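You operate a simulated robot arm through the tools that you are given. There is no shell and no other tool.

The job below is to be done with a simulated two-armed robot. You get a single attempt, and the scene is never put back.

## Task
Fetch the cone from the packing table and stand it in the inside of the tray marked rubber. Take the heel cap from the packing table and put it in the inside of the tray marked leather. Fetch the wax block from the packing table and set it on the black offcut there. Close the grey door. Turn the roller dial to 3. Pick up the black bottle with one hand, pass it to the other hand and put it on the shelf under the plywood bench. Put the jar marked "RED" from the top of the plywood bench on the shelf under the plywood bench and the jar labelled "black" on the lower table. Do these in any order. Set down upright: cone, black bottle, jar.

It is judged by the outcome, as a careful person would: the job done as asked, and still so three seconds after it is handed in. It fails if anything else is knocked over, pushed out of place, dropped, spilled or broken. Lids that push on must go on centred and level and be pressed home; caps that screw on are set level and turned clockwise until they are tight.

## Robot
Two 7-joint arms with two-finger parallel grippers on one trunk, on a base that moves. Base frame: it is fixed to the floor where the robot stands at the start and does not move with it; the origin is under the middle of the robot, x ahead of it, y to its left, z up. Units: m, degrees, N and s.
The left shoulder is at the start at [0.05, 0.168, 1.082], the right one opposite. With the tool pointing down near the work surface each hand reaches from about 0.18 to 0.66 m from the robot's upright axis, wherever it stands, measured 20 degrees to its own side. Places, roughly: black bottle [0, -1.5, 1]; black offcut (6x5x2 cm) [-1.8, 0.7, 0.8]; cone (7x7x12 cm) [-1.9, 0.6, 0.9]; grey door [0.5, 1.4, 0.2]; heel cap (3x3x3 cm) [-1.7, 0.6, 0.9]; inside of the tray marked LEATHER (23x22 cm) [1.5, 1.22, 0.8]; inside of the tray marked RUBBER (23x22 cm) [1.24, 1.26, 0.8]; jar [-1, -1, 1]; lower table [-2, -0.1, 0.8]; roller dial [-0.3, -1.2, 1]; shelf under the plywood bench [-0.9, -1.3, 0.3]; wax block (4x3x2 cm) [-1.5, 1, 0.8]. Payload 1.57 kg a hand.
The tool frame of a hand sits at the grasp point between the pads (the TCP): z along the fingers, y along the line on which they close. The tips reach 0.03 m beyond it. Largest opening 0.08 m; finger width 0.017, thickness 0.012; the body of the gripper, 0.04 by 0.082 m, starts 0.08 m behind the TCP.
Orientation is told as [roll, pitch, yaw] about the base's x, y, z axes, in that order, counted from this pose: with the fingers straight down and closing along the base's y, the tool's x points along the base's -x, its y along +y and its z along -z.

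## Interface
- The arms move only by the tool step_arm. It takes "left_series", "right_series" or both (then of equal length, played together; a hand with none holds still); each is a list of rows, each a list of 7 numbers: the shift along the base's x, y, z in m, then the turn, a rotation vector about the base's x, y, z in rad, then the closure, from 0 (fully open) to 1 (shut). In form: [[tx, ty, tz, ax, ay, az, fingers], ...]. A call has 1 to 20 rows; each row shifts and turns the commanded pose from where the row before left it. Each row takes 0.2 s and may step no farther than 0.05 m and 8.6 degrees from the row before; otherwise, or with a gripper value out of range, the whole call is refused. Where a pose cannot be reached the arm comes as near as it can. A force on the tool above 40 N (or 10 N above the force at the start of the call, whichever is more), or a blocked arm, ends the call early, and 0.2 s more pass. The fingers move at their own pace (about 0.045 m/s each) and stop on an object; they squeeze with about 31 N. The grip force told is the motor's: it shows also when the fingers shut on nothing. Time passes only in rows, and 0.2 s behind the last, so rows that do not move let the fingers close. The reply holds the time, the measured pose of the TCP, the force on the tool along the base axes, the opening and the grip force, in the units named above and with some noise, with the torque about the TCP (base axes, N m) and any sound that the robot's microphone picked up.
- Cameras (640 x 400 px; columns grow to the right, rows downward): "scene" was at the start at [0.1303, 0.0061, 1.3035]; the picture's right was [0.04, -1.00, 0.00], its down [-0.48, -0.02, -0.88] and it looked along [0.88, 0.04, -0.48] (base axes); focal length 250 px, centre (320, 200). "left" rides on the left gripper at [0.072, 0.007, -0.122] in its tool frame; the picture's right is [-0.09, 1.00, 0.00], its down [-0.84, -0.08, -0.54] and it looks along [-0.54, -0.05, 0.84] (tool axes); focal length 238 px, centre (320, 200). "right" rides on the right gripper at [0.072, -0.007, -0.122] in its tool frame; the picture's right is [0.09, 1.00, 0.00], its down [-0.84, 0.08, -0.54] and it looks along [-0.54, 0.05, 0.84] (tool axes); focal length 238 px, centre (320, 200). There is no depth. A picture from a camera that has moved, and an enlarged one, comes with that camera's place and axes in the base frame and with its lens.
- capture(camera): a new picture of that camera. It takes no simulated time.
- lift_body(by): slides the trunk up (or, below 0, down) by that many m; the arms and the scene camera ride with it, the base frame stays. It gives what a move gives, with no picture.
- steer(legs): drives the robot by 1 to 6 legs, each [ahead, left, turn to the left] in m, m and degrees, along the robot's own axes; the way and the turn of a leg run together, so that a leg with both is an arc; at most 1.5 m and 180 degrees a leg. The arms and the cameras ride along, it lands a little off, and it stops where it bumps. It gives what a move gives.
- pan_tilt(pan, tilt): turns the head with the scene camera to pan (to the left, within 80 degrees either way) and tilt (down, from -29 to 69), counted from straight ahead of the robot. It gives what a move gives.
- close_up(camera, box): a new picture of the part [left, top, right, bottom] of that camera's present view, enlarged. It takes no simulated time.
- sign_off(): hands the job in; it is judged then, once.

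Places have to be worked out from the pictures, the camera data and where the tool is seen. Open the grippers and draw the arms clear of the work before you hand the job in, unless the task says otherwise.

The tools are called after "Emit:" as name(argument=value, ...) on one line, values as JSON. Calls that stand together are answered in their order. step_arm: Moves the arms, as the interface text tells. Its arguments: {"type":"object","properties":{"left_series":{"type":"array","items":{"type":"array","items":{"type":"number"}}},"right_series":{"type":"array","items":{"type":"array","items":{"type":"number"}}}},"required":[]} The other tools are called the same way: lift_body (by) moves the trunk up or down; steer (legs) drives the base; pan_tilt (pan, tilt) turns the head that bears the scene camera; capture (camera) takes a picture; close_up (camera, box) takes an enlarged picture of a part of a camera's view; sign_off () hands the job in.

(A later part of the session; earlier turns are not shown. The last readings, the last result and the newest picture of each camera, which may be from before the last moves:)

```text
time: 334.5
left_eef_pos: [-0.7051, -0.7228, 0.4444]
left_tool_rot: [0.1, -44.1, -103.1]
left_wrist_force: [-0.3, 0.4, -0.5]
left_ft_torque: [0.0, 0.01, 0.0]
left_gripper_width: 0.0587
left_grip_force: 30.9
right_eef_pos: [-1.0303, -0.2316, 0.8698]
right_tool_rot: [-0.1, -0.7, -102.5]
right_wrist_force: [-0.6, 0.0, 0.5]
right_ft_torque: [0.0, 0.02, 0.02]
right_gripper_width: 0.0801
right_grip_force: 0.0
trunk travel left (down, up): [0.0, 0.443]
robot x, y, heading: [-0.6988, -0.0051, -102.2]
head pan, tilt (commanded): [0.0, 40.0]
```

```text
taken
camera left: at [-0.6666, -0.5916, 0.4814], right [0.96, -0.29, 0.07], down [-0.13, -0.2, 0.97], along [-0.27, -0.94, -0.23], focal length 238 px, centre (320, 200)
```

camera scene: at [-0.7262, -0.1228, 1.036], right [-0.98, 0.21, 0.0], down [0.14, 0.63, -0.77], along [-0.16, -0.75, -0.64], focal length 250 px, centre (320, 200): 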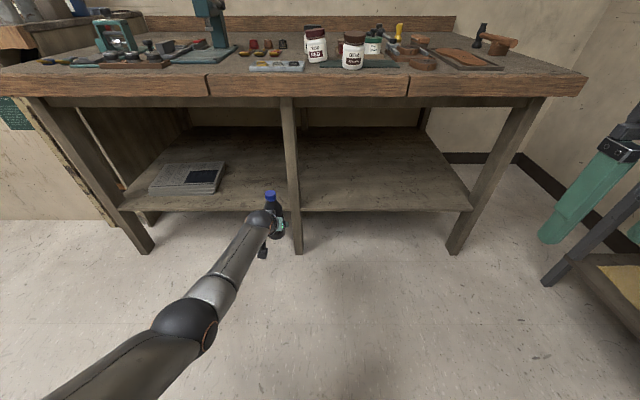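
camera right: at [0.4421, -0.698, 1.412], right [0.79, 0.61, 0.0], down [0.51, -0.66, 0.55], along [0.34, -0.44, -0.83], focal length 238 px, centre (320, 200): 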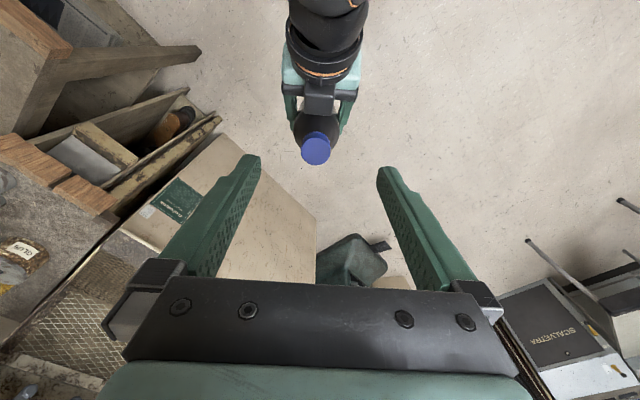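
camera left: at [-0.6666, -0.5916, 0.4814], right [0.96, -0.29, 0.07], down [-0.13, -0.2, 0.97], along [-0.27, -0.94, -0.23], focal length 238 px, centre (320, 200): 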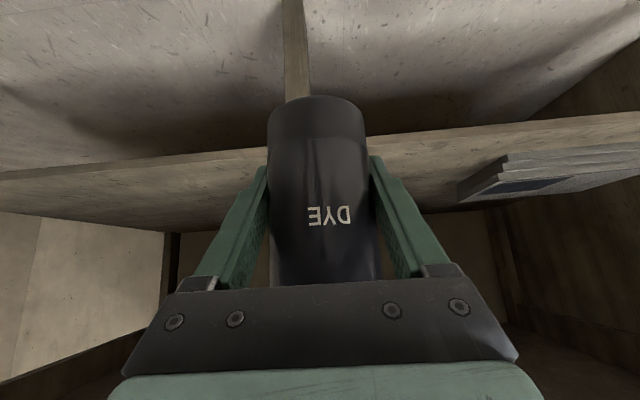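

Bottle bottom is now ≈0.39 m, above the shelf (≈0.33 m). I drive 0.22 m right so it's clear of the middle leg, then check before going in.

Emit:
steer(legs=[[0, -0.22, 0]])

Emit:
capture(camera="scene")

Emit:
capture(camera="left")

```text
time: 337.1
left_eef_pos: [-0.9179, -0.6754, 0.444]
left_tool_rot: [0.1, -44.0, -103.0]
left_wrist_force: [-0.6, 1.2, -0.9]
left_ft_torque: [0.02, 0.02, 0.01]
left_gripper_width: 0.059
left_grip_force: 31.0
right_eef_pos: [-1.2453, -0.184, 0.8703]
right_tool_rot: [-0.1, -0.7, -102.3]
right_wrist_force: [-0.4, 0.0, -1.0]
right_ft_torque: [0.0, -0.02, -0.01]
right_gripper_width: 0.0801
right_grip_force: 0.1
trunk travel left (down, up): [0.0, 0.443]
robot x, y, heading: [-0.9151, 0.0417, -102.3]
head pan, tilt (commanded): [0.0, 40.0]
```

```text
taken
camera scene: at [-0.9415, -0.0763, 1.036], right [-0.98, 0.21, 0.0], down [0.14, 0.63, -0.77], along [-0.16, -0.75, -0.64], focal length 250 px, centre (320, 200)
```

scene: 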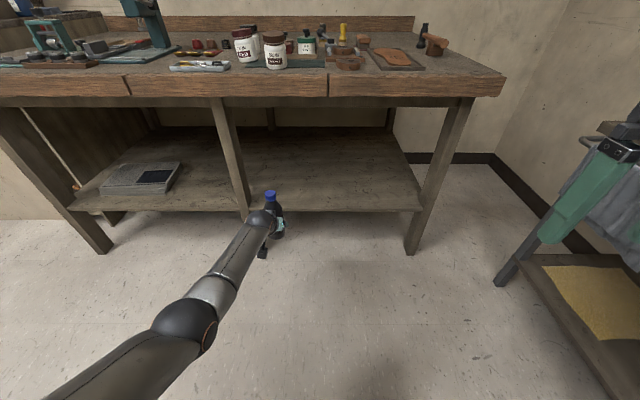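

```text
taken
camera left: at [-0.8811, -0.545, 0.4815], right [0.96, -0.29, 0.07], down [-0.13, -0.2, 0.97], along [-0.26, -0.94, -0.23], focal length 238 px, centre (320, 200)
```

left: 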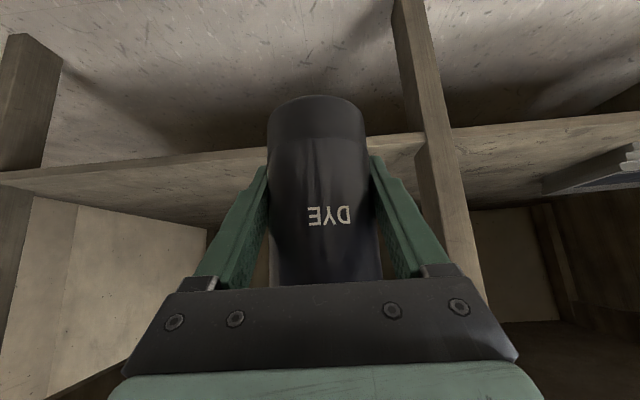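

The middle leg is well to the side. I drive straight ahead 0.33 m to bring the bottle over the shelf.

Emit:
steer(legs=[[0.33, 0, 0]])

Emit:
capture(camera="scene")

Emit:
capture(camera="left")

```text
time: 339.3
left_eef_pos: [-0.9875, -0.9962, 0.4447]
left_tool_rot: [0.2, -44.0, -103.0]
left_wrist_force: [-0.4, -0.6, -0.3]
left_ft_torque: [0.0, -0.01, 0.03]
left_gripper_width: 0.0586
left_grip_force: 31.1
right_eef_pos: [-1.3153, -0.505, 0.8699]
right_tool_rot: [-0.1, -0.6, -102.4]
right_wrist_force: [1.2, -0.2, -0.7]
right_ft_torque: [0.0, -0.02, -0.03]
right_gripper_width: 0.0802
right_grip_force: 0.0
trunk travel left (down, up): [0.0, 0.443]
robot x, y, heading: [-0.9818, -0.2758, -102.0]
head pan, tilt (commanded): [0.0, 40.0]
```

```text
taken
camera scene: at [-1.0108, -0.397, 1.036], right [-0.98, 0.21, 0.0], down [0.14, 0.63, -0.77], along [-0.16, -0.75, -0.64], focal length 250 px, centre (320, 200)
```

scene: 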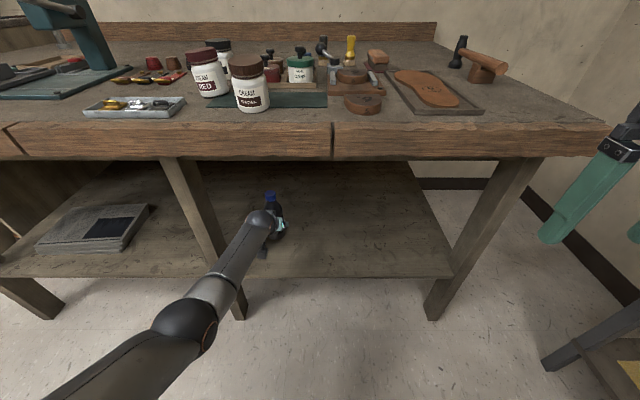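

```text
taken
camera left: at [-0.9507, -0.8657, 0.4815], right [0.96, -0.29, 0.07], down [-0.13, -0.2, 0.97], along [-0.26, -0.94, -0.23], focal length 238 px, centre (320, 200)
```

left: 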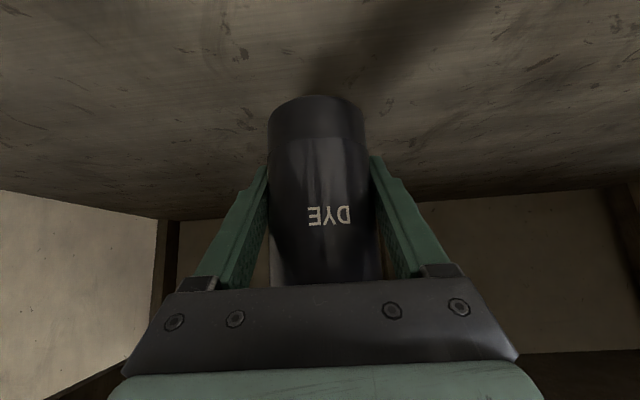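

The bottle is over the shelf's right half. I lower it step by step until it touches.

Emit:
step_arm(left_series=[[0, 0, -0.015, 0, 0, 0, 1], [0, 0, -0.015, 0, 0, 0, 1], [0, 0, -0.005, 0, 0, 0, 1], [0, 0, 0, 0, 0, 0, 1]])

Emit:
capture(camera="left")

```text
time: 340.3
left_eef_pos: [-0.9863, -0.9944, 0.4095]
left_tool_rot: [0.1, -44.2, -103.0]
left_wrist_force: [0.9, -0.7, 0.5]
left_ft_torque: [0.01, -0.01, -0.02]
left_gripper_width: 0.0586
left_grip_force: 31.3
right_eef_pos: [-1.3153, -0.5047, 0.8698]
right_tool_rot: [0.0, -0.6, -102.3]
right_wrist_force: [-0.9, 0.1, 0.0]
right_ft_torque: [-0.01, -0.02, -0.01]
right_gripper_width: 0.0799
right_grip_force: 0.1
trunk travel left (down, up): [0.0, 0.443]
robot x, y, heading: [-0.985, -0.2796, -102.0]
head pan, tilt (commanded): [0.0, 40.0]
```

```text
taken
camera left: at [-0.9492, -0.864, 0.4471], right [0.96, -0.29, 0.07], down [-0.13, -0.2, 0.97], along [-0.26, -0.94, -0.23], focal length 238 px, centre (320, 200)
```

left: 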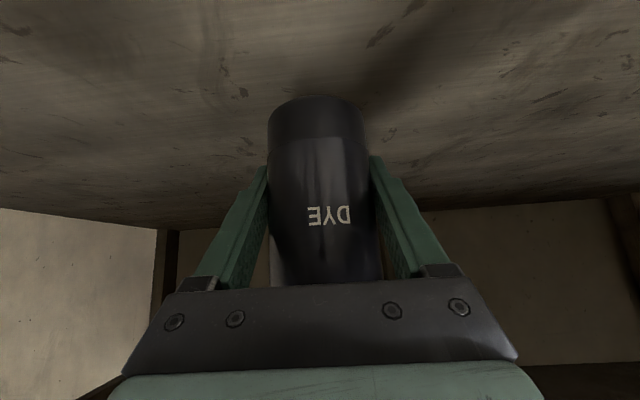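

Not yet touching; continuing in small steps.

Emit:
step_arm(left_series=[[0, 0, -0.006, 0, 0, 0, 1], [0, 0, -0.006, 0, 0, 0, 1], [0, 0, -0.006, 0, 0, 0, 1], [0, 0, 0, 0, 0, 0, 1]])

Emit:
close_up(camera="left", box=[220, 60, 420, 185])

```text
time: 341.3
left_eef_pos: [-0.9839, -0.9876, 0.3953]
left_tool_rot: [0.1, -44.0, -103.1]
left_wrist_force: [0.5, 0.0, 0.6]
left_ft_torque: [-0.02, -0.01, -0.02]
left_gripper_width: 0.0588
left_grip_force: 31.1
left hand out of reach, approached as far as the arm can: row 1, 3
right_eef_pos: [-1.3152, -0.5055, 0.8695]
right_tool_rot: [-0.2, -0.6, -102.4]
right_wrist_force: [-0.1, 0.4, 0.6]
right_ft_torque: [0.03, 0.02, -0.03]
right_gripper_width: 0.0802
right_grip_force: 0.1
trunk travel left (down, up): [0.0, 0.443]
robot x, y, heading: [-0.9822, -0.2785, -102.4]
head pan, tilt (commanded): [0.0, 40.0]
```

```text
3.20 times, centred on (320, 122) of left
camera zoom: at [-0.948, -0.8565, 0.4324], right [0.96, -0.29, 0.07], down [-0.13, -0.2, 0.97], along [-0.26, -0.94, -0.23], focal length 763 px, centre (320, 448)
```

zoom: 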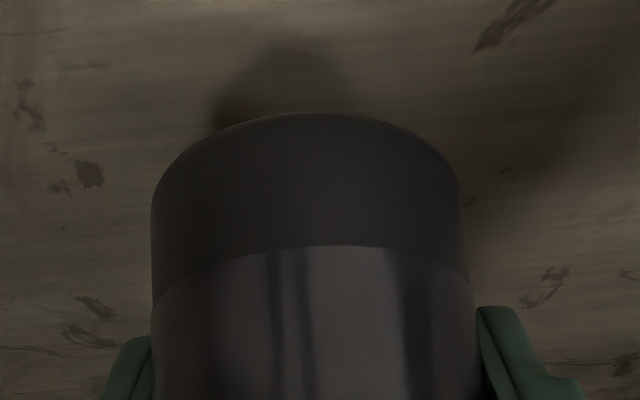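

The arm is at its reach limit, only a few mm above the shelf. I let the hand come back toward me 1.5 cm while lowering a few mm more.

Emit:
step_arm(left_series=[[0.0024, 0.011, 0, 0, 0, 0, 1], [0.001, 0.0045, -0.004, 0, 0, 0, 1], [0, 0, -0.004, 0, 0, 0, 1], [0, 0, 0, 0, 0, 0, 1]])

Emit:
close_up(camera="left", box=[220, 60, 420, 185])

```text
time: 342.3
left_eef_pos: [-0.9822, -0.9713, 0.3874]
left_tool_rot: [0.3, -44.0, -103.1]
left_wrist_force: [-0.4, 0.7, 0.5]
left_ft_torque: [0.01, -0.02, 0.03]
left_gripper_width: 0.0584
left_grip_force: 30.9
right_eef_pos: [-1.3152, -0.506, 0.8701]
right_tool_rot: [-0.1, -0.6, -102.4]
right_wrist_force: [0.3, -0.5, -0.2]
right_ft_torque: [0.0, 0.0, -0.03]
right_gripper_width: 0.0801
right_grip_force: 0.0
trunk travel left (down, up): [0.0, 0.443]
robot x, y, heading: [-0.9823, -0.2756, -102.3]
head pan, tilt (commanded): [0.0, 40.0]
```

```text
3.20 times, centred on (320, 122) of left
camera zoom: at [-0.9448, -0.8407, 0.4242], right [0.96, -0.29, 0.07], down [-0.13, -0.2, 0.97], along [-0.26, -0.94, -0.23], focal length 763 px, centre (320, 448)
```

zoom: 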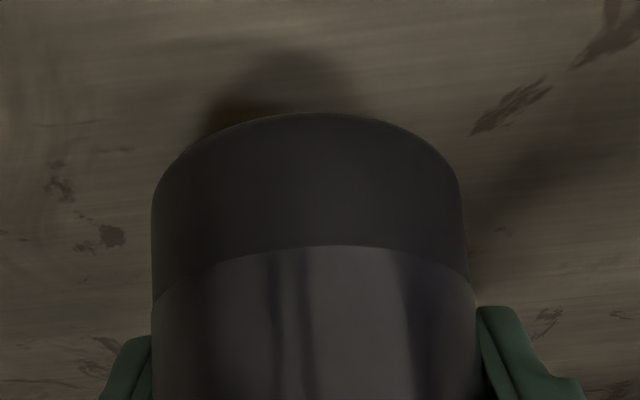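

Still slightly above. I drive 5 cm further in and bring the arm back by the same amount while lowering.

Emit:
steer(legs=[[0.05, 0, 0]])

Emit:
step_arm(left_series=[[0.0032, 0.0147, 0, 0, 0, 0, 1], [0.0032, 0.0147, -0.005, 0, 0, 0, 1], [0, 0, -0.005, 0, 0, 0, 1], [0, 0, -0.004, 0, 0, 0, 1], [0, 0, 0, 0, 0, 0, 1]])

Emit:
close_up(camera="left", box=[220, 60, 420, 185])

```text
time: 343.2
left_eef_pos: [-0.993, -1.0197, 0.3867]
left_tool_rot: [0.2, -44.1, -103.0]
left_wrist_force: [-0.2, 0.0, 0.1]
left_ft_torque: [-0.05, 0.0, 0.01]
left_gripper_width: 0.0587
left_grip_force: 31.3
right_eef_pos: [-1.3243, -0.5537, 0.8703]
right_tool_rot: [0.0, -0.6, -102.4]
right_wrist_force: [-0.1, 0.0, -0.4]
right_ft_torque: [0.0, -0.01, 0.02]
right_gripper_width: 0.0801
right_grip_force: 0.1
trunk travel left (down, up): [0.0, 0.443]
robot x, y, heading: [-0.9953, -0.3239, -102.1]
head pan, tilt (commanded): [0.0, 40.0]
```

```text
time: 344.6
left_eef_pos: [-0.9647, -1.0136, 0.3926]
left_tool_rot: [2.2, -45.9, -103.0]
left_wrist_force: [0.2, 0.3, -0.3]
left_ft_torque: [0.0, -0.02, 0.01]
left_gripper_width: 0.0585
left_grip_force: 31.6
right_eef_pos: [-1.3241, -0.5542, 0.8704]
right_tool_rot: [-0.1, -0.7, -102.3]
right_wrist_force: [0.3, 0.9, 0.3]
right_ft_torque: [-0.01, -0.01, 0.03]
right_gripper_width: 0.0801
right_grip_force: 0.0
trunk travel left (down, up): [0.0, 0.443]
robot x, y, heading: [-0.9949, -0.3233, -102.1]
head pan, tilt (commanded): [0.0, 40.0]
stopped in row 5 (left hand): the arm was blocked; the commanded pose is now the measured one
```

```text
3.20 times, centred on (320, 122) of left
camera zoom: at [-0.9312, -0.8797, 0.425], right [0.96, -0.26, 0.09], down [-0.14, -0.17, 0.98], along [-0.24, -0.95, -0.2], focal length 763 px, centre (320, 448)
```

zoom: 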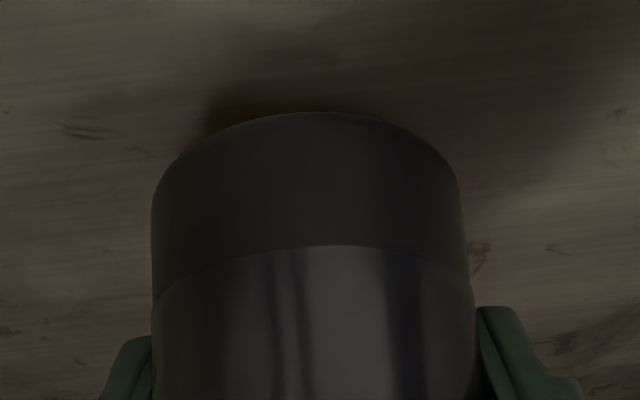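

Blocked again; I look at the scene to see what the left elbow touches.

Emit:
pan_tilt(pan=25, tilt=60)

Emit:
capture(camera="scene")

```text
time: 345.5
left_eef_pos: [-0.9646, -1.0129, 0.3925]
left_tool_rot: [2.1, -46.0, -103.0]
left_wrist_force: [-0.3, 0.9, 0.6]
left_ft_torque: [0.01, 0.01, 0.03]
left_gripper_width: 0.0588
left_grip_force: 31.3
right_eef_pos: [-1.324, -0.5545, 0.8697]
right_tool_rot: [-0.1, -0.6, -102.3]
right_wrist_force: [-0.1, 0.6, 0.1]
right_ft_torque: [0.0, 0.02, 0.02]
right_gripper_width: 0.0799
right_grip_force: 0.0
trunk travel left (down, up): [0.0, 0.443]
robot x, y, heading: [-0.9922, -0.326, -102.1]
head pan, tilt (commanded): [25.0, 60.0]
```

```text
taken
camera scene: at [-0.9885, -0.4274, 1.0093], right [-0.98, -0.22, 0.0], down [-0.19, 0.84, -0.5], along [0.11, -0.49, -0.87], focal length 250 px, centre (320, 200)
```

scene: 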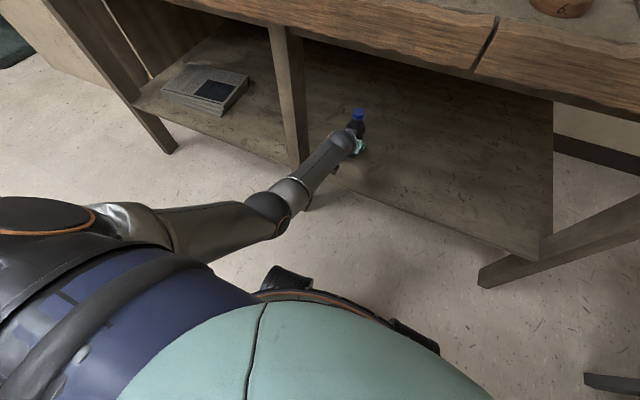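

The left forearm is right against the bench's middle leg. I back out, shift the robot right 0.15 m for clearance, and re-level the hand.

Emit:
steer(legs=[[-0.1, -0.02, 0], [0, -0.15, 0]])

Emit:
capture(camera="scene")

Emit:
capture(camera="left")

```text
time: 348.2
left_eef_pos: [-1.1092, -0.8789, 0.3918]
left_tool_rot: [2.2, -46.0, -103.0]
left_wrist_force: [-0.2, -0.3, 0.5]
left_ft_torque: [0.01, 0.0, -0.02]
left_gripper_width: 0.059
left_grip_force: 31.1
right_eef_pos: [-1.4679, -0.4209, 0.87]
right_tool_rot: [-0.1, -0.6, -102.3]
right_wrist_force: [0.1, -0.9, 0.3]
right_ft_torque: [0.02, -0.03, -0.03]
right_gripper_width: 0.08
right_grip_force: 0.1
trunk travel left (down, up): [0.0, 0.443]
robot x, y, heading: [-1.1381, -0.1954, -102.1]
head pan, tilt (commanded): [25.0, 60.0]
```

```text
taken
camera scene: at [-1.1324, -0.2941, 1.0092], right [-0.97, -0.22, 0.0], down [-0.19, 0.84, -0.5], along [0.11, -0.49, -0.87], focal length 250 px, centre (320, 200)
```

scene: 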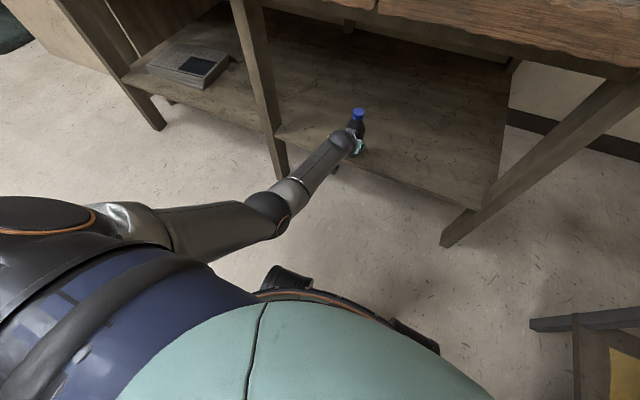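

```text
taken
camera left: at [-1.0751, -0.7462, 0.4247], right [0.96, -0.26, 0.09], down [-0.14, -0.17, 0.98], along [-0.24, -0.95, -0.2], focal length 238 px, centre (320, 200)
```

left: 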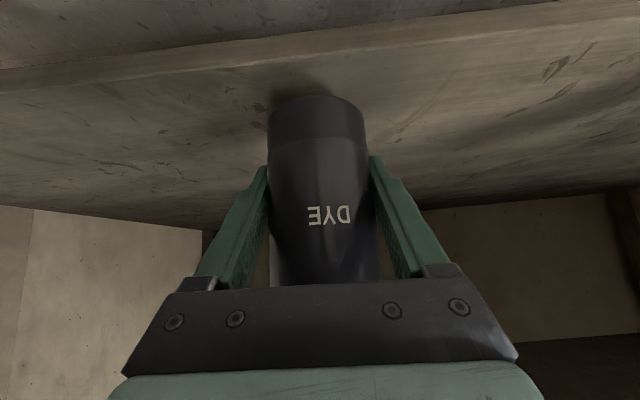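

There's now clearance to the middle leg. I re-level the bottle and check my right arm's clearance to the lower table before going in.

Emit:
step_arm(left_series=[[0, 0, 0.005, 0.0277, 0.0188, -0.0251, 1], [0, 0, 0, 0, 0, 0, 1]])

Emit:
pan_tilt(pan=-60, tilt=50)

Emit:
capture(camera="scene")

```text
time: 348.8
left_eef_pos: [-1.1086, -0.8793, 0.3952]
left_tool_rot: [0.2, -44.6, -103.1]
left_wrist_force: [0.0, 0.3, 0.3]
left_ft_torque: [-0.03, 0.0, 0.0]
left_gripper_width: 0.0586
left_grip_force: 31.3
right_eef_pos: [-1.4684, -0.4212, 0.87]
right_tool_rot: [-0.1, -0.6, -102.3]
right_wrist_force: [0.1, 0.6, 0.3]
right_ft_torque: [-0.01, 0.0, 0.03]
right_gripper_width: 0.08
right_grip_force: 0.0
trunk travel left (down, up): [0.0, 0.443]
robot x, y, heading: [-1.138, -0.1946, -102.0]
head pan, tilt (commanded): [25.0, 60.0]
```

```text
time: 350.4
left_eef_pos: [-1.1088, -0.8791, 0.3968]
left_tool_rot: [0.2, -44.7, -103.1]
left_wrist_force: [-0.2, -1.3, -0.7]
left_ft_torque: [0.01, 0.0, 0.01]
left_gripper_width: 0.0588
left_grip_force: 30.8
right_eef_pos: [-1.4689, -0.4206, 0.8692]
right_tool_rot: [-0.1, -0.6, -102.3]
right_wrist_force: [-0.4, 0.3, -1.0]
right_ft_torque: [0.0, -0.04, 0.01]
right_gripper_width: 0.0799
right_grip_force: 0.0
trunk travel left (down, up): [0.0, 0.443]
robot x, y, heading: [-1.1361, -0.1927, -102.1]
head pan, tilt (commanded): [-60.0, 50.0]
```

```text
taken
camera scene: at [-1.2205, -0.2528, 1.0218], right [-0.31, 0.95, 0.0], down [0.73, 0.24, -0.64], along [-0.61, -0.2, -0.77], focal length 250 px, centre (320, 200)
```

scene: 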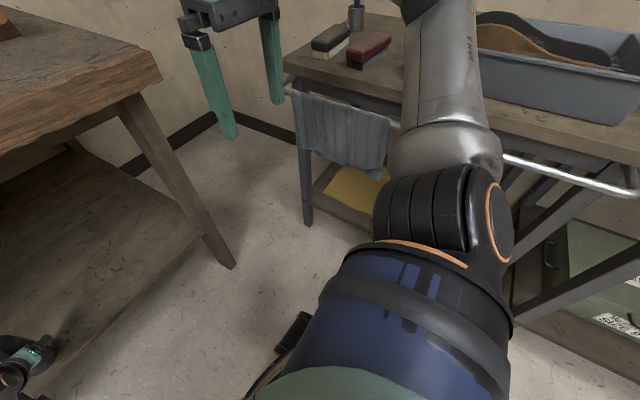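

The right arm is clear of the lower table. I drive 9 cm ahead and lower the bottle to the shelf.

Emit:
steer(legs=[[0.09, 0, 0]])

Emit:
step_arm(left_series=[[0, 0, -0.006, 0, 0, 0, 1], [0, 0, -0.006, 0, 0, 0, 1], [0, 0, -0.005, 0, 0, 0, 1], [0, 0, 0, 0, 0, 0, 1]])

Emit:
close_up(camera="left", box=[220, 60, 420, 185])

```text
time: 351.5
left_eef_pos: [-1.1273, -0.9661, 0.3966]
left_tool_rot: [0.3, -44.8, -103.0]
left_wrist_force: [0.3, -1.0, 0.6]
left_ft_torque: [0.01, 0.0, 0.02]
left_gripper_width: 0.0588
left_grip_force: 31.5
right_eef_pos: [-1.4872, -0.5093, 0.8698]
right_tool_rot: [-0.1, -0.7, -102.4]
right_wrist_force: [0.3, -0.9, 0.6]
right_ft_torque: [0.01, -0.02, -0.01]
right_gripper_width: 0.0801
right_grip_force: 0.0
trunk travel left (down, up): [0.0, 0.443]
robot x, y, heading: [-1.1607, -0.2803, -102.1]
head pan, tilt (commanded): [-60.0, 50.0]
```

```text
time: 352.5
left_eef_pos: [-1.1277, -0.9664, 0.3802]
left_tool_rot: [0.3, -44.5, -103.0]
left_wrist_force: [0.0, -0.6, -0.5]
left_ft_torque: [0.03, -0.02, -0.01]
left_gripper_width: 0.0587
left_grip_force: 30.9
right_eef_pos: [-1.4872, -0.5079, 0.8703]
right_tool_rot: [-0.2, -0.6, -102.3]
right_wrist_force: [-0.2, 1.0, 0.2]
right_ft_torque: [0.01, -0.02, -0.01]
right_gripper_width: 0.0799
right_grip_force: 0.1
trunk travel left (down, up): [0.0, 0.443]
robot x, y, heading: [-1.1593, -0.2808, -101.9]
head pan, tilt (commanded): [-60.0, 50.0]
```

```text
3.20 times, centred on (320, 122) of left
camera zoom: at [-1.0895, -0.8356, 0.4155], right [0.96, -0.29, 0.07], down [-0.13, -0.19, 0.97], along [-0.27, -0.94, -0.22], focal length 763 px, centre (320, 448)
```

zoom: 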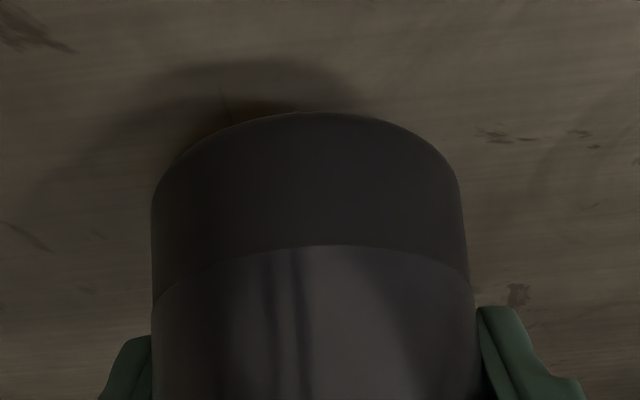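

Close now. I continue in 3 mm steps until I feel the shelf.

Emit:
step_arm(left_series=[[0, 0, -0.003, 0, 0, 0, 1], [0, 0, -0.003, 0, 0, 0, 1], [0, 0, -0.003, 0, 0, 0, 1], [0, 0, 0, 0, 0, 0, 1]])

```text
time: 353.5
left_eef_pos: [-1.1277, -0.9677, 0.3703]
left_tool_rot: [0.3, -44.7, -103.0]
left_wrist_force: [1.0, 0.4, 0.6]
left_ft_torque: [0.01, -0.01, 0.03]
left_gripper_width: 0.0589
left_grip_force: 31.3
right_eef_pos: [-1.4876, -0.5086, 0.8698]
right_tool_rot: [-0.1, -0.6, -102.4]
right_wrist_force: [-0.1, 0.6, 0.1]
right_ft_torque: [0.0, -0.02, -0.01]
right_gripper_width: 0.08
right_grip_force: 0.1
trunk travel left (down, up): [0.0, 0.443]
robot x, y, heading: [-1.1568, -0.2808, -102.0]
head pan, tilt (commanded): [-60.0, 50.0]
```

Emit:
step_arm(left_series=[[0, 0, -0.003, 0, 0, 0, 1], [0, 0, -0.003, 0, 0, 0, 1], [0, 0, -0.003, 0, 0, 0, 1], [0, 0, 0, 0, 0, 0, 1]])

Emit:
close_up(camera="left", box=[220, 60, 420, 185])

```text
time: 354.5
left_eef_pos: [-1.1264, -0.9676, 0.3638]
left_tool_rot: [0.1, -44.9, -103.1]
left_wrist_force: [1.4, 0.7, 6.7]
left_ft_torque: [0.23, 0.1, -0.04]
left_gripper_width: 0.0589
left_grip_force: 30.6
right_eef_pos: [-1.4877, -0.508, 0.8711]
right_tool_rot: [-0.1, -0.6, -102.3]
right_wrist_force: [0.7, 0.5, -0.2]
right_ft_torque: [-0.01, 0.03, 0.02]
right_gripper_width: 0.0801
right_grip_force: 0.0
trunk travel left (down, up): [0.0, 0.443]
robot x, y, heading: [-1.1593, -0.2822, -102.3]
head pan, tilt (commanded): [-60.0, 50.0]
```

```text
3.20 times, centred on (320, 122) of left
camera zoom: at [-1.0895, -0.8365, 0.3991], right [0.96, -0.29, 0.07], down [-0.12, -0.19, 0.97], along [-0.27, -0.94, -0.21], focal length 763 px, centre (320, 448)
```

zoom: 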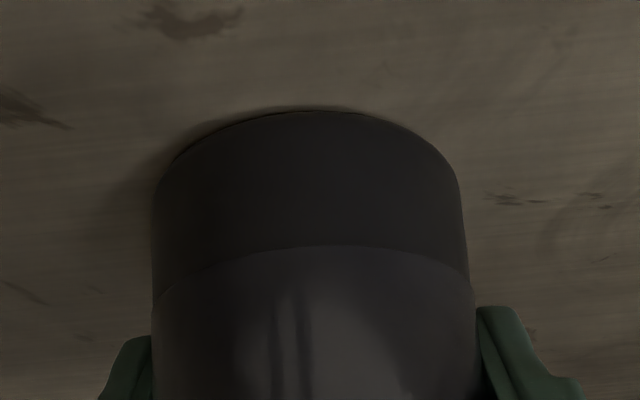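

Contact at 7 N: the bottle stands on the shelf. I open the left hand and withdraw back and up along the tool.

Emit:
step_arm(left_series=[[0, 0, 0.0005, 0, 0, 0, 0.5], [0, 0, 0, 0, 0, 0, 0.2], [0, 0, 0, 0, 0, 0, 0], [0, 0, 0, 0, 0, 0, 0], [0, 0, 0, 0, 0, 0, 0]])

Emit:
capture(camera="left")

Emit:
step_arm(left_series=[[0.004, 0.0195, 0.02, 0, 0, 0, 0], [0.004, 0.0195, 0.02, 0, 0, 0, 0], [0.004, 0.0195, 0.02, 0, 0, 0, 0], [0.004, 0.0195, 0.02, 0, 0, 0, 0]])

Emit:
capture(camera="left")

```text
time: 355.7
left_eef_pos: [-1.1267, -0.9673, 0.3623]
left_tool_rot: [0.2, -44.7, -103.0]
left_wrist_force: [-0.1, 0.4, -0.5]
left_ft_torque: [0.02, 0.0, 0.0]
left_gripper_width: 0.0801
left_grip_force: 0.0
right_eef_pos: [-1.4865, -0.5073, 0.8693]
right_tool_rot: [-0.1, -0.5, -102.3]
right_wrist_force: [-0.7, 0.5, -0.9]
right_ft_torque: [-0.01, 0.01, 0.02]
right_gripper_width: 0.0799
right_grip_force: 0.1
trunk travel left (down, up): [0.0, 0.443]
robot x, y, heading: [-1.159, -0.2794, -102.3]
head pan, tilt (commanded): [-60.0, 50.0]
```

```text
taken
camera left: at [-1.0895, -0.8356, 0.398], right [0.96, -0.29, 0.07], down [-0.13, -0.19, 0.97], along [-0.27, -0.94, -0.22], focal length 238 px, centre (320, 200)
```

left: 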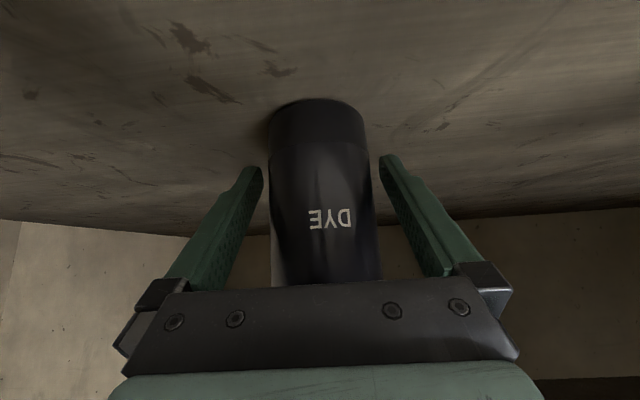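

```text
time: 356.8
left_eef_pos: [-1.1106, -0.9375, 0.535]
left_tool_rot: [3.8, -53.4, -105.2]
left_wrist_force: [-0.3, -0.4, 0.5]
left_ft_torque: [-0.01, -0.02, -0.03]
left_gripper_width: 0.0798
left_grip_force: 0.0
right_eef_pos: [-1.4915, -0.4978, 0.8761]
right_tool_rot: [0.5, -1.5, -102.3]
right_wrist_force: [0.2, -0.1, -0.8]
right_ft_torque: [-0.01, 0.02, -0.02]
right_gripper_width: 0.0802
right_grip_force: 0.1
trunk travel left (down, up): [0.0, 0.443]
robot x, y, heading: [-1.1579, -0.2799, -102.4]
head pan, tilt (commanded): [-60.0, 50.0]
stopped in row 4 (left hand): the arm was blocked; the commanded pose is now the measured one
```

```text
taken
camera left: at [-1.0743, -0.8015, 0.5507], right [0.96, -0.26, 0.11], down [-0.13, -0.04, 0.99], along [-0.26, -0.96, -0.07], focal length 238 px, centre (320, 200)
```

left: 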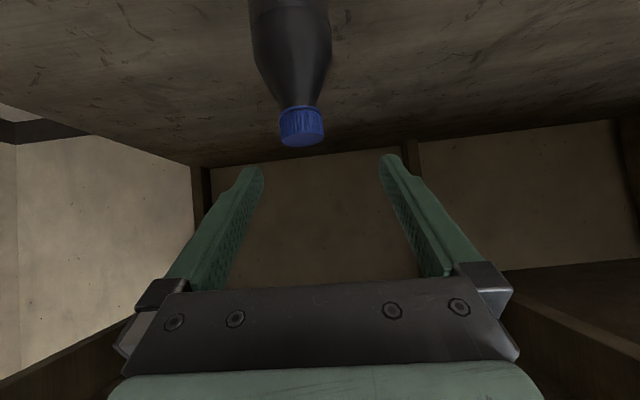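

The bottle stands upright on its own. The hand jumped up a little at an elbow limit but is clear of it; I drive straight back out.

Emit:
steer(legs=[[-0.35, 0, 0]])

Emit:
pan_tilt(pan=0, tilt=40)

Emit:
capture(camera="scene")

```text
time: 359.1
left_eef_pos: [-1.0359, -0.5959, 0.5376]
left_tool_rot: [3.5, -53.5, -104.8]
left_wrist_force: [0.0, 0.5, 0.4]
left_ft_torque: [0.0, -0.02, 0.01]
left_gripper_width: 0.0802
left_grip_force: 0.1
right_eef_pos: [-1.4187, -0.1589, 0.8767]
right_tool_rot: [0.4, -1.4, -102.1]
right_wrist_force: [-0.1, 1.4, 0.1]
right_ft_torque: [0.02, -0.02, 0.01]
right_gripper_width: 0.0802
right_grip_force: 0.1
trunk travel left (down, up): [0.0, 0.443]
robot x, y, heading: [-1.08, 0.0594, -101.9]
head pan, tilt (commanded): [-60.0, 50.0]
```

```text
time: 360.4
left_eef_pos: [-1.0364, -0.5967, 0.5391]
left_tool_rot: [3.6, -53.7, -104.9]
left_wrist_force: [0.6, -0.3, -0.7]
left_ft_torque: [0.0, -0.04, 0.03]
left_gripper_width: 0.0799
left_grip_force: 0.2
right_eef_pos: [-1.4177, -0.1595, 0.8757]
right_tool_rot: [0.5, -1.4, -102.1]
right_wrist_force: [-0.2, 0.0, 0.1]
right_ft_torque: [-0.02, 0.0, -0.01]
right_gripper_width: 0.08
right_grip_force: 0.0
trunk travel left (down, up): [0.0, 0.443]
robot x, y, heading: [-1.0813, 0.0618, -102.0]
head pan, tilt (commanded): [0.0, 40.0]
```

```text
taken
camera scene: at [-1.1159, -0.0462, 1.0419], right [-0.98, 0.21, -0.01], down [0.14, 0.62, -0.77], along [-0.15, -0.76, -0.63], focal length 250 px, centre (320, 200)
```

scene: 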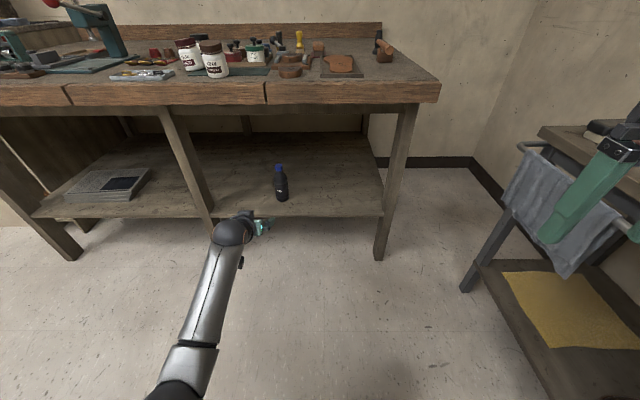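

The bottle stands on the shelf. I raise the trunk to relieve the left elbow and return both hands to normal poses.

Emit:
lift_body(by=0.3)

Emit:
step_arm(left_series=[[0, 0, 0.04, 0.1281, -0.0279, 0, 0], [0, 0, 0.04, 0.1281, -0.0279, 0, 0], [0, 0, 0.04, 0.1281, -0.0279, 0, 0], [0, 0, 0.04, 0.1281, -0.0279, 0, 0], [0, 0, 0.04, 0.1281, -0.0279, 0, 0], [0, 0, 0.02, 0.1281, -0.0279, 0, 0], [0, 0, 0, 0.1281, -0.0279, 0, 0], [0, 0, 0, 0, 0, 0, 0]])

Emit:
capture(camera="scene")

```text
time: 363.4
left_eef_pos: [-1.0329, -0.6001, 0.8217]
left_tool_rot: [2.6, -52.9, -104.1]
left_wrist_force: [0.3, -0.2, 1.3]
left_ft_torque: [0.0, -0.01, -0.03]
left_gripper_width: 0.0801
left_grip_force: 0.0
right_eef_pos: [-1.4134, -0.1679, 1.1698]
right_tool_rot: [-0.1, -0.6, -102.2]
right_wrist_force: [0.2, 0.4, 0.9]
right_ft_torque: [-0.02, 0.0, 0.0]
right_gripper_width: 0.0799
right_grip_force: 0.0
trunk travel left (down, up): [-0.3, 0.143]
robot x, y, heading: [-1.0836, 0.065, -101.9]
head pan, tilt (commanded): [0.0, 40.0]
```

```text
time: 365.2
left_eef_pos: [-1.0266, -0.5757, 1.0368]
left_tool_rot: [1.2, -0.2, -103.4]
left_wrist_force: [-0.2, 0.1, -1.0]
left_ft_torque: [0.03, 0.0, -0.01]
left_gripper_width: 0.0801
left_grip_force: 0.1
left hand out of reach, approached as far as the arm can: row 7
right_eef_pos: [-1.4133, -0.1687, 1.17]
right_tool_rot: [-0.1, -0.6, -102.1]
right_wrist_force: [0.2, 0.2, -0.2]
right_ft_torque: [-0.01, 0.02, 0.02]
right_gripper_width: 0.08
right_grip_force: 0.0
trunk travel left (down, up): [-0.3, 0.143]
robot x, y, heading: [-1.0863, 0.0636, -102.0]
head pan, tilt (commanded): [0.0, 40.0]
```

```text
taken
camera scene: at [-1.1108, -0.0579, 1.336], right [-0.98, 0.21, 0.0], down [0.13, 0.63, -0.77], along [-0.16, -0.75, -0.64], focal length 250 px, centre (320, 200)
```

scene: 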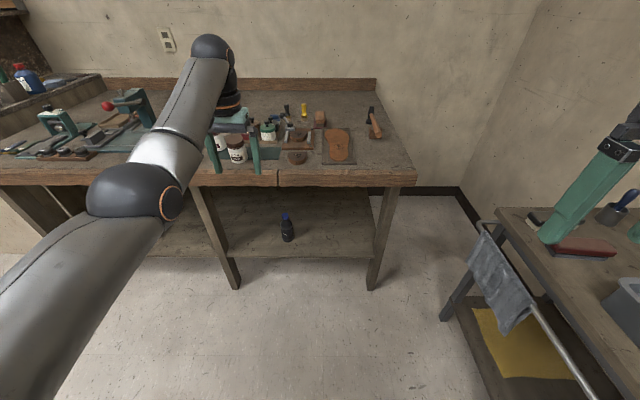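

Next, the red jar. I drive left 0.53 m along the bench so that the jars are in front of me, and look.

Emit:
step_arm(left_series=[[0.009, 0.044, 0, 0, 0, 0, 0], [0.009, 0.044, 0, 0, 0, 0, 0], [0.009, 0.044, 0, 0, 0, 0, 0], [0.009, 0.044, 0, 0, 0, 0, 0]])

Emit:
steer(legs=[[0.2, 0.53, 0]])

Emit:
pan_tilt(pan=0, tilt=35)

Emit:
capture(camera="scene")

Emit:
close_up(camera="scene", box=[240, 130, 400, 230])

```text
time: 366.2
left_eef_pos: [-1.0266, -0.5756, 1.0373]
left_tool_rot: [1.2, -0.3, -103.4]
left_wrist_force: [0.5, -0.5, 0.0]
left_ft_torque: [0.0, 0.01, 0.01]
left_gripper_width: 0.08
left_grip_force: 0.1
left hand out of reach, approached as far as the arm can: row 1, 2, 3, 4
right_eef_pos: [-1.4136, -0.169, 1.1703]
right_tool_rot: [-0.1, -0.7, -102.1]
right_wrist_force: [-0.7, -0.2, -0.5]
right_ft_torque: [-0.02, 0.01, -0.01]
right_gripper_width: 0.0802
right_grip_force: 0.1
trunk travel left (down, up): [-0.3, 0.143]
robot x, y, heading: [-1.0827, 0.0618, -101.8]
head pan, tilt (commanded): [0.0, 40.0]
```

```text
time: 371.3
left_eef_pos: [-0.5489, -0.8809, 1.0361]
left_tool_rot: [1.2, -0.3, -103.3]
left_wrist_force: [-0.4, -0.3, -1.1]
left_ft_torque: [-0.03, 0.01, 0.02]
left_gripper_width: 0.0801
left_grip_force: 0.0
right_eef_pos: [-0.9366, -0.474, 1.1709]
right_tool_rot: [-0.1, -0.7, -102.0]
right_wrist_force: [-0.1, 0.7, 0.2]
right_ft_torque: [-0.02, -0.02, 0.01]
right_gripper_width: 0.0797
right_grip_force: 0.1
trunk travel left (down, up): [-0.3, 0.143]
robot x, y, heading: [-0.609, -0.2427, -101.8]
head pan, tilt (commanded): [0.0, 40.0]
```

```text
time: 372.0
left_eef_pos: [-0.5487, -0.8808, 1.0359]
left_tool_rot: [1.2, -0.3, -103.2]
left_wrist_force: [0.5, 0.1, -0.4]
left_ft_torque: [-0.03, 0.01, 0.0]
left_gripper_width: 0.08
left_grip_force: 0.0
right_eef_pos: [-0.9358, -0.4742, 1.1704]
right_tool_rot: [-0.1, -0.5, -101.9]
right_wrist_force: [0.5, 0.1, 0.0]
right_ft_torque: [0.01, 0.0, 0.0]
right_gripper_width: 0.0797
right_grip_force: 0.2
trunk travel left (down, up): [-0.3, 0.143]
robot x, y, heading: [-0.605, -0.2388, -101.9]
head pan, tilt (commanded): [0.0, 35.0]
```

```text
taken
camera scene: at [-0.6339, -0.3662, 1.3435], right [-0.98, 0.21, 0.0], down [0.12, 0.56, -0.82], along [-0.17, -0.8, -0.57], focal length 250 px, centre (320, 200)
```

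scene: 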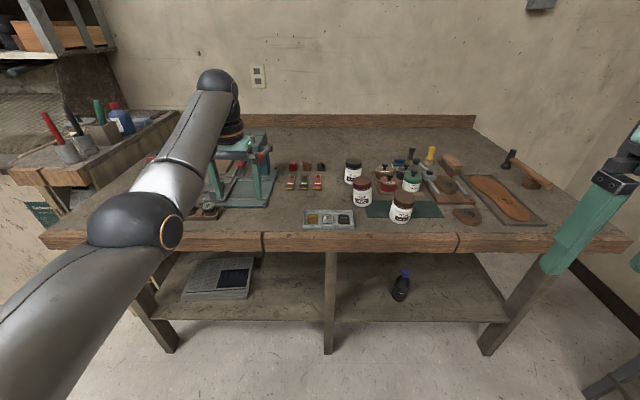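

```text
4.00 times, centred on (320, 180) of scene
camera zoom: at [-0.6339, -0.3662, 1.3435], right [-0.98, 0.21, 0.0], down [0.12, 0.56, -0.82], along [-0.17, -0.8, -0.57], focal length 1001 px, centre (320, 280)
```

zoom: 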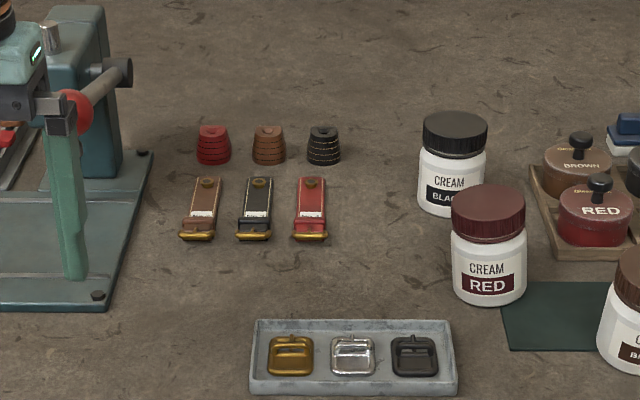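

Jars are visible: black behind-left of red, brown to the right. My left hand hangs near the press, so before going closer I try to bring it back and out to my left.

Emit:
step_arm(left_series=[[0.01, 0.01, 0, -0.1281, 0.0279, 0, 0], [0.01, 0.01, 0, -0.1281, 0.0279, 0, 0], [0.02, 0.02, 0, 0, 0, 0, 0], [0.03, 0.02, 0, 0, 0, 0, 0], [0.03, 0.02, 0, 0, 0, 0, 0], [0.03, 0.02, 0, 0, 0, 0, 0], [0.03, 0.02, 0, 0, 0, 0, 0]])

Emit:
capture(camera="scene")

```text
time: 373.6
left_eef_pos: [-0.3994, -0.8197, 1.0489]
left_tool_rot: [2.5, -15.7, -106.7]
left_wrist_force: [1.0, 0.7, 1.0]
left_ft_torque: [0.0, 0.0, 0.01]
left_gripper_width: 0.0799
left_grip_force: 0.1
left hand out of reach, approached as far as the arm can: row 1, 3, 4, 5, 6
right_eef_pos: [-0.937, -0.4741, 1.1696]
right_tool_rot: [0.0, -0.8, -102.0]
right_wrist_force: [0.4, 0.0, -0.3]
right_ft_torque: [0.01, 0.02, 0.0]
right_gripper_width: 0.08
right_grip_force: 0.0
trunk travel left (down, up): [-0.3, 0.143]
robot x, y, heading: [-0.6064, -0.2418, -101.9]
head pan, tilt (commanded): [0.0, 35.0]
```

```text
taken
camera scene: at [-0.6336, -0.3661, 1.3436], right [-0.98, 0.21, 0.0], down [0.12, 0.56, -0.82], along [-0.17, -0.8, -0.57], focal length 250 px, centre (320, 200)
```

scene: 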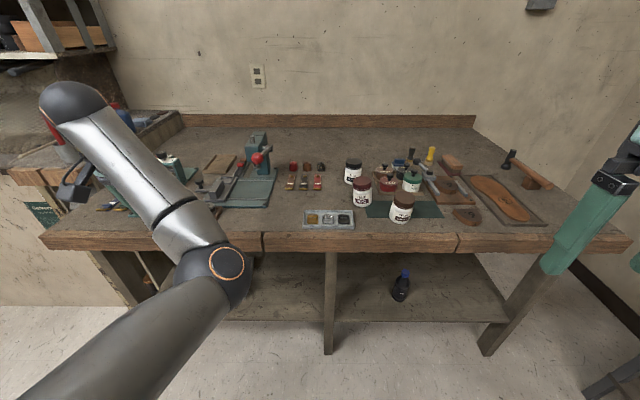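

The left elbow is in an awkward inward pose. I swing the left hand out to my left and back to bring the elbow outward.

Emit:
step_arm(left_series=[[0.045, 0, 0, 0.06, -0.013, 0, 0], [0.045, 0, 0, 0.06, -0.013, 0, 0], [0.045, 0.005, 0, 0.06, -0.013, 0, 0], [0.045, 0.01, 0, 0.06, -0.013, 0, 0], [0.04, 0.02, 0, 0, 0, 0, 0], [0.03, 0.035, 0, 0, 0, 0, 0], [0.02, 0.04, 0, 0, 0, 0, 0], [0.01, 0.045, 0, 0, 0, 0, 0], [0, 0, 0, 0, 0, 0, 0]])

Emit:
pan_tilt(pan=30, tilt=35)

Emit:
capture(camera="scene")

```text
time: 375.6
left_eef_pos: [-0.1215, -0.6628, 1.0489]
left_tool_rot: [1.4, -1.6, -106.5]
left_wrist_force: [0.4, 0.0, 0.1]
left_ft_torque: [-0.01, 0.02, -0.02]
left_gripper_width: 0.0801
left_grip_force: 0.2
right_eef_pos: [-0.9355, -0.4744, 1.1687]
right_tool_rot: [-0.2, -0.5, -102.1]
right_wrist_force: [1.0, 0.1, -0.3]
right_ft_torque: [0.0, 0.01, -0.01]
right_gripper_width: 0.0802
right_grip_force: 0.1
trunk travel left (down, up): [-0.3, 0.143]
robot x, y, heading: [-0.6074, -0.2415, -101.8]
head pan, tilt (commanded): [0.0, 35.0]
```

```text
time: 376.5
left_eef_pos: [-0.1213, -0.6638, 1.0489]
left_tool_rot: [1.3, -1.8, -106.5]
left_wrist_force: [0.7, 0.2, -0.8]
left_ft_torque: [0.01, -0.06, 0.03]
left_gripper_width: 0.0801
left_grip_force: 0.1
right_eef_pos: [-0.9364, -0.4727, 1.1706]
right_tool_rot: [-0.1, -0.6, -102.0]
right_wrist_force: [-0.1, -0.1, 0.2]
right_ft_torque: [-0.01, 0.0, 0.0]
right_gripper_width: 0.08
right_grip_force: 0.1
trunk travel left (down, up): [-0.3, 0.143]
robot x, y, heading: [-0.6079, -0.2414, -101.8]
head pan, tilt (commanded): [30.0, 35.0]
```

```text
taken
camera scene: at [-0.5884, -0.3638, 1.3436], right [-0.95, -0.31, 0.0], down [-0.18, 0.55, -0.82], along [0.25, -0.78, -0.57], focal length 250 px, centre (320, 200)
```

scene: 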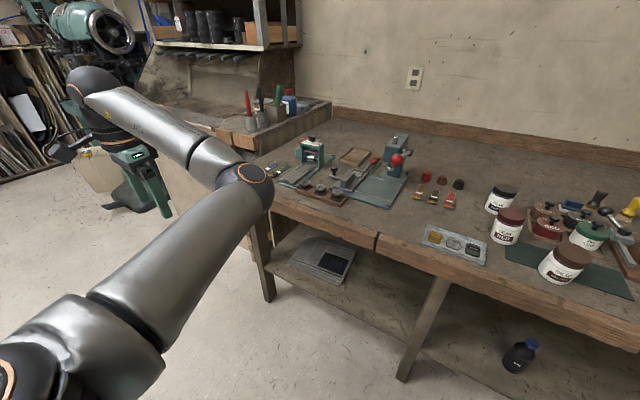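

The elbow still points forward. I pull the left hand further back beside me.

Emit:
step_arm(left_series=[[0.0088, 0.042, 0, 0, 0, 0, 0], [0.0088, 0.042, 0, 0, 0, 0, 0], [0.0088, 0.042, 0, 0, 0, 0, 0], [0.0088, 0.042, 0, 0, 0, 0, 0], [0.0, 0.042, 0, 0, 0, 0, 0], [-0.02, 0.042, 0, 0, 0, 0, 0], [-0.02, 0.042, 0, 0, 0, 0, 0], [0, 0, 0, 0, 0, 0, 0]])

Emit:
pan_tilt(pan=50, tilt=35)

Emit:
capture(camera="scene")

```text
time: 378.3
left_eef_pos: [-0.1266, -0.3687, 1.0491]
left_tool_rot: [1.2, -1.7, -106.6]
left_wrist_force: [0.0, 0.6, 0.6]
left_ft_torque: [0.04, 0.0, -0.01]
left_gripper_width: 0.08
left_grip_force: 0.0
right_eef_pos: [-0.9371, -0.4746, 1.1702]
right_tool_rot: [-0.1, -0.6, -101.9]
right_wrist_force: [0.3, -0.6, 0.5]
right_ft_torque: [-0.02, 0.04, 0.02]
right_gripper_width: 0.08
right_grip_force: 0.0
trunk travel left (down, up): [-0.3, 0.143]
robot x, y, heading: [-0.6054, -0.2441, -101.9]
head pan, tilt (commanded): [30.0, 35.0]
```

```text
time: 379.2
left_eef_pos: [-0.126, -0.3683, 1.0487]
left_tool_rot: [1.2, -1.7, -106.5]
left_wrist_force: [0.3, 0.2, -0.4]
left_ft_torque: [0.0, 0.0, 0.0]
left_gripper_width: 0.0801
left_grip_force: 0.1
right_eef_pos: [-0.9353, -0.4738, 1.1698]
right_tool_rot: [-0.1, -0.5, -102.0]
right_wrist_force: [-0.3, 0.1, -0.2]
right_ft_torque: [0.02, -0.03, 0.02]
right_gripper_width: 0.0801
right_grip_force: 0.3
trunk travel left (down, up): [-0.3, 0.143]
robot x, y, heading: [-0.6078, -0.2436, -101.9]
head pan, tilt (commanded): [50.0, 35.0]
```

```text
taken
camera scene: at [-0.5614, -0.3493, 1.3436], right [-0.79, -0.62, 0.0], down [-0.35, 0.45, -0.82], along [0.51, -0.64, -0.57], focal length 250 px, centre (320, 200)
```

scene: 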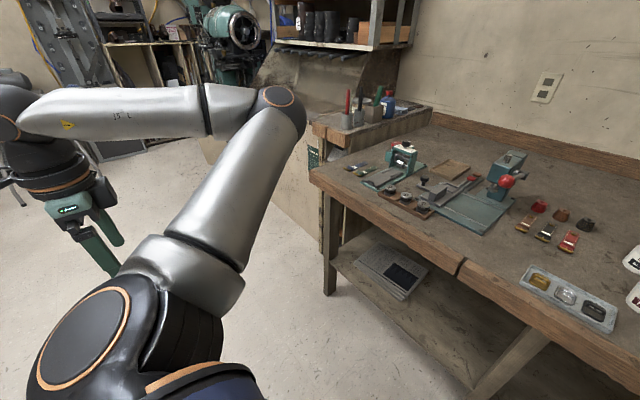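

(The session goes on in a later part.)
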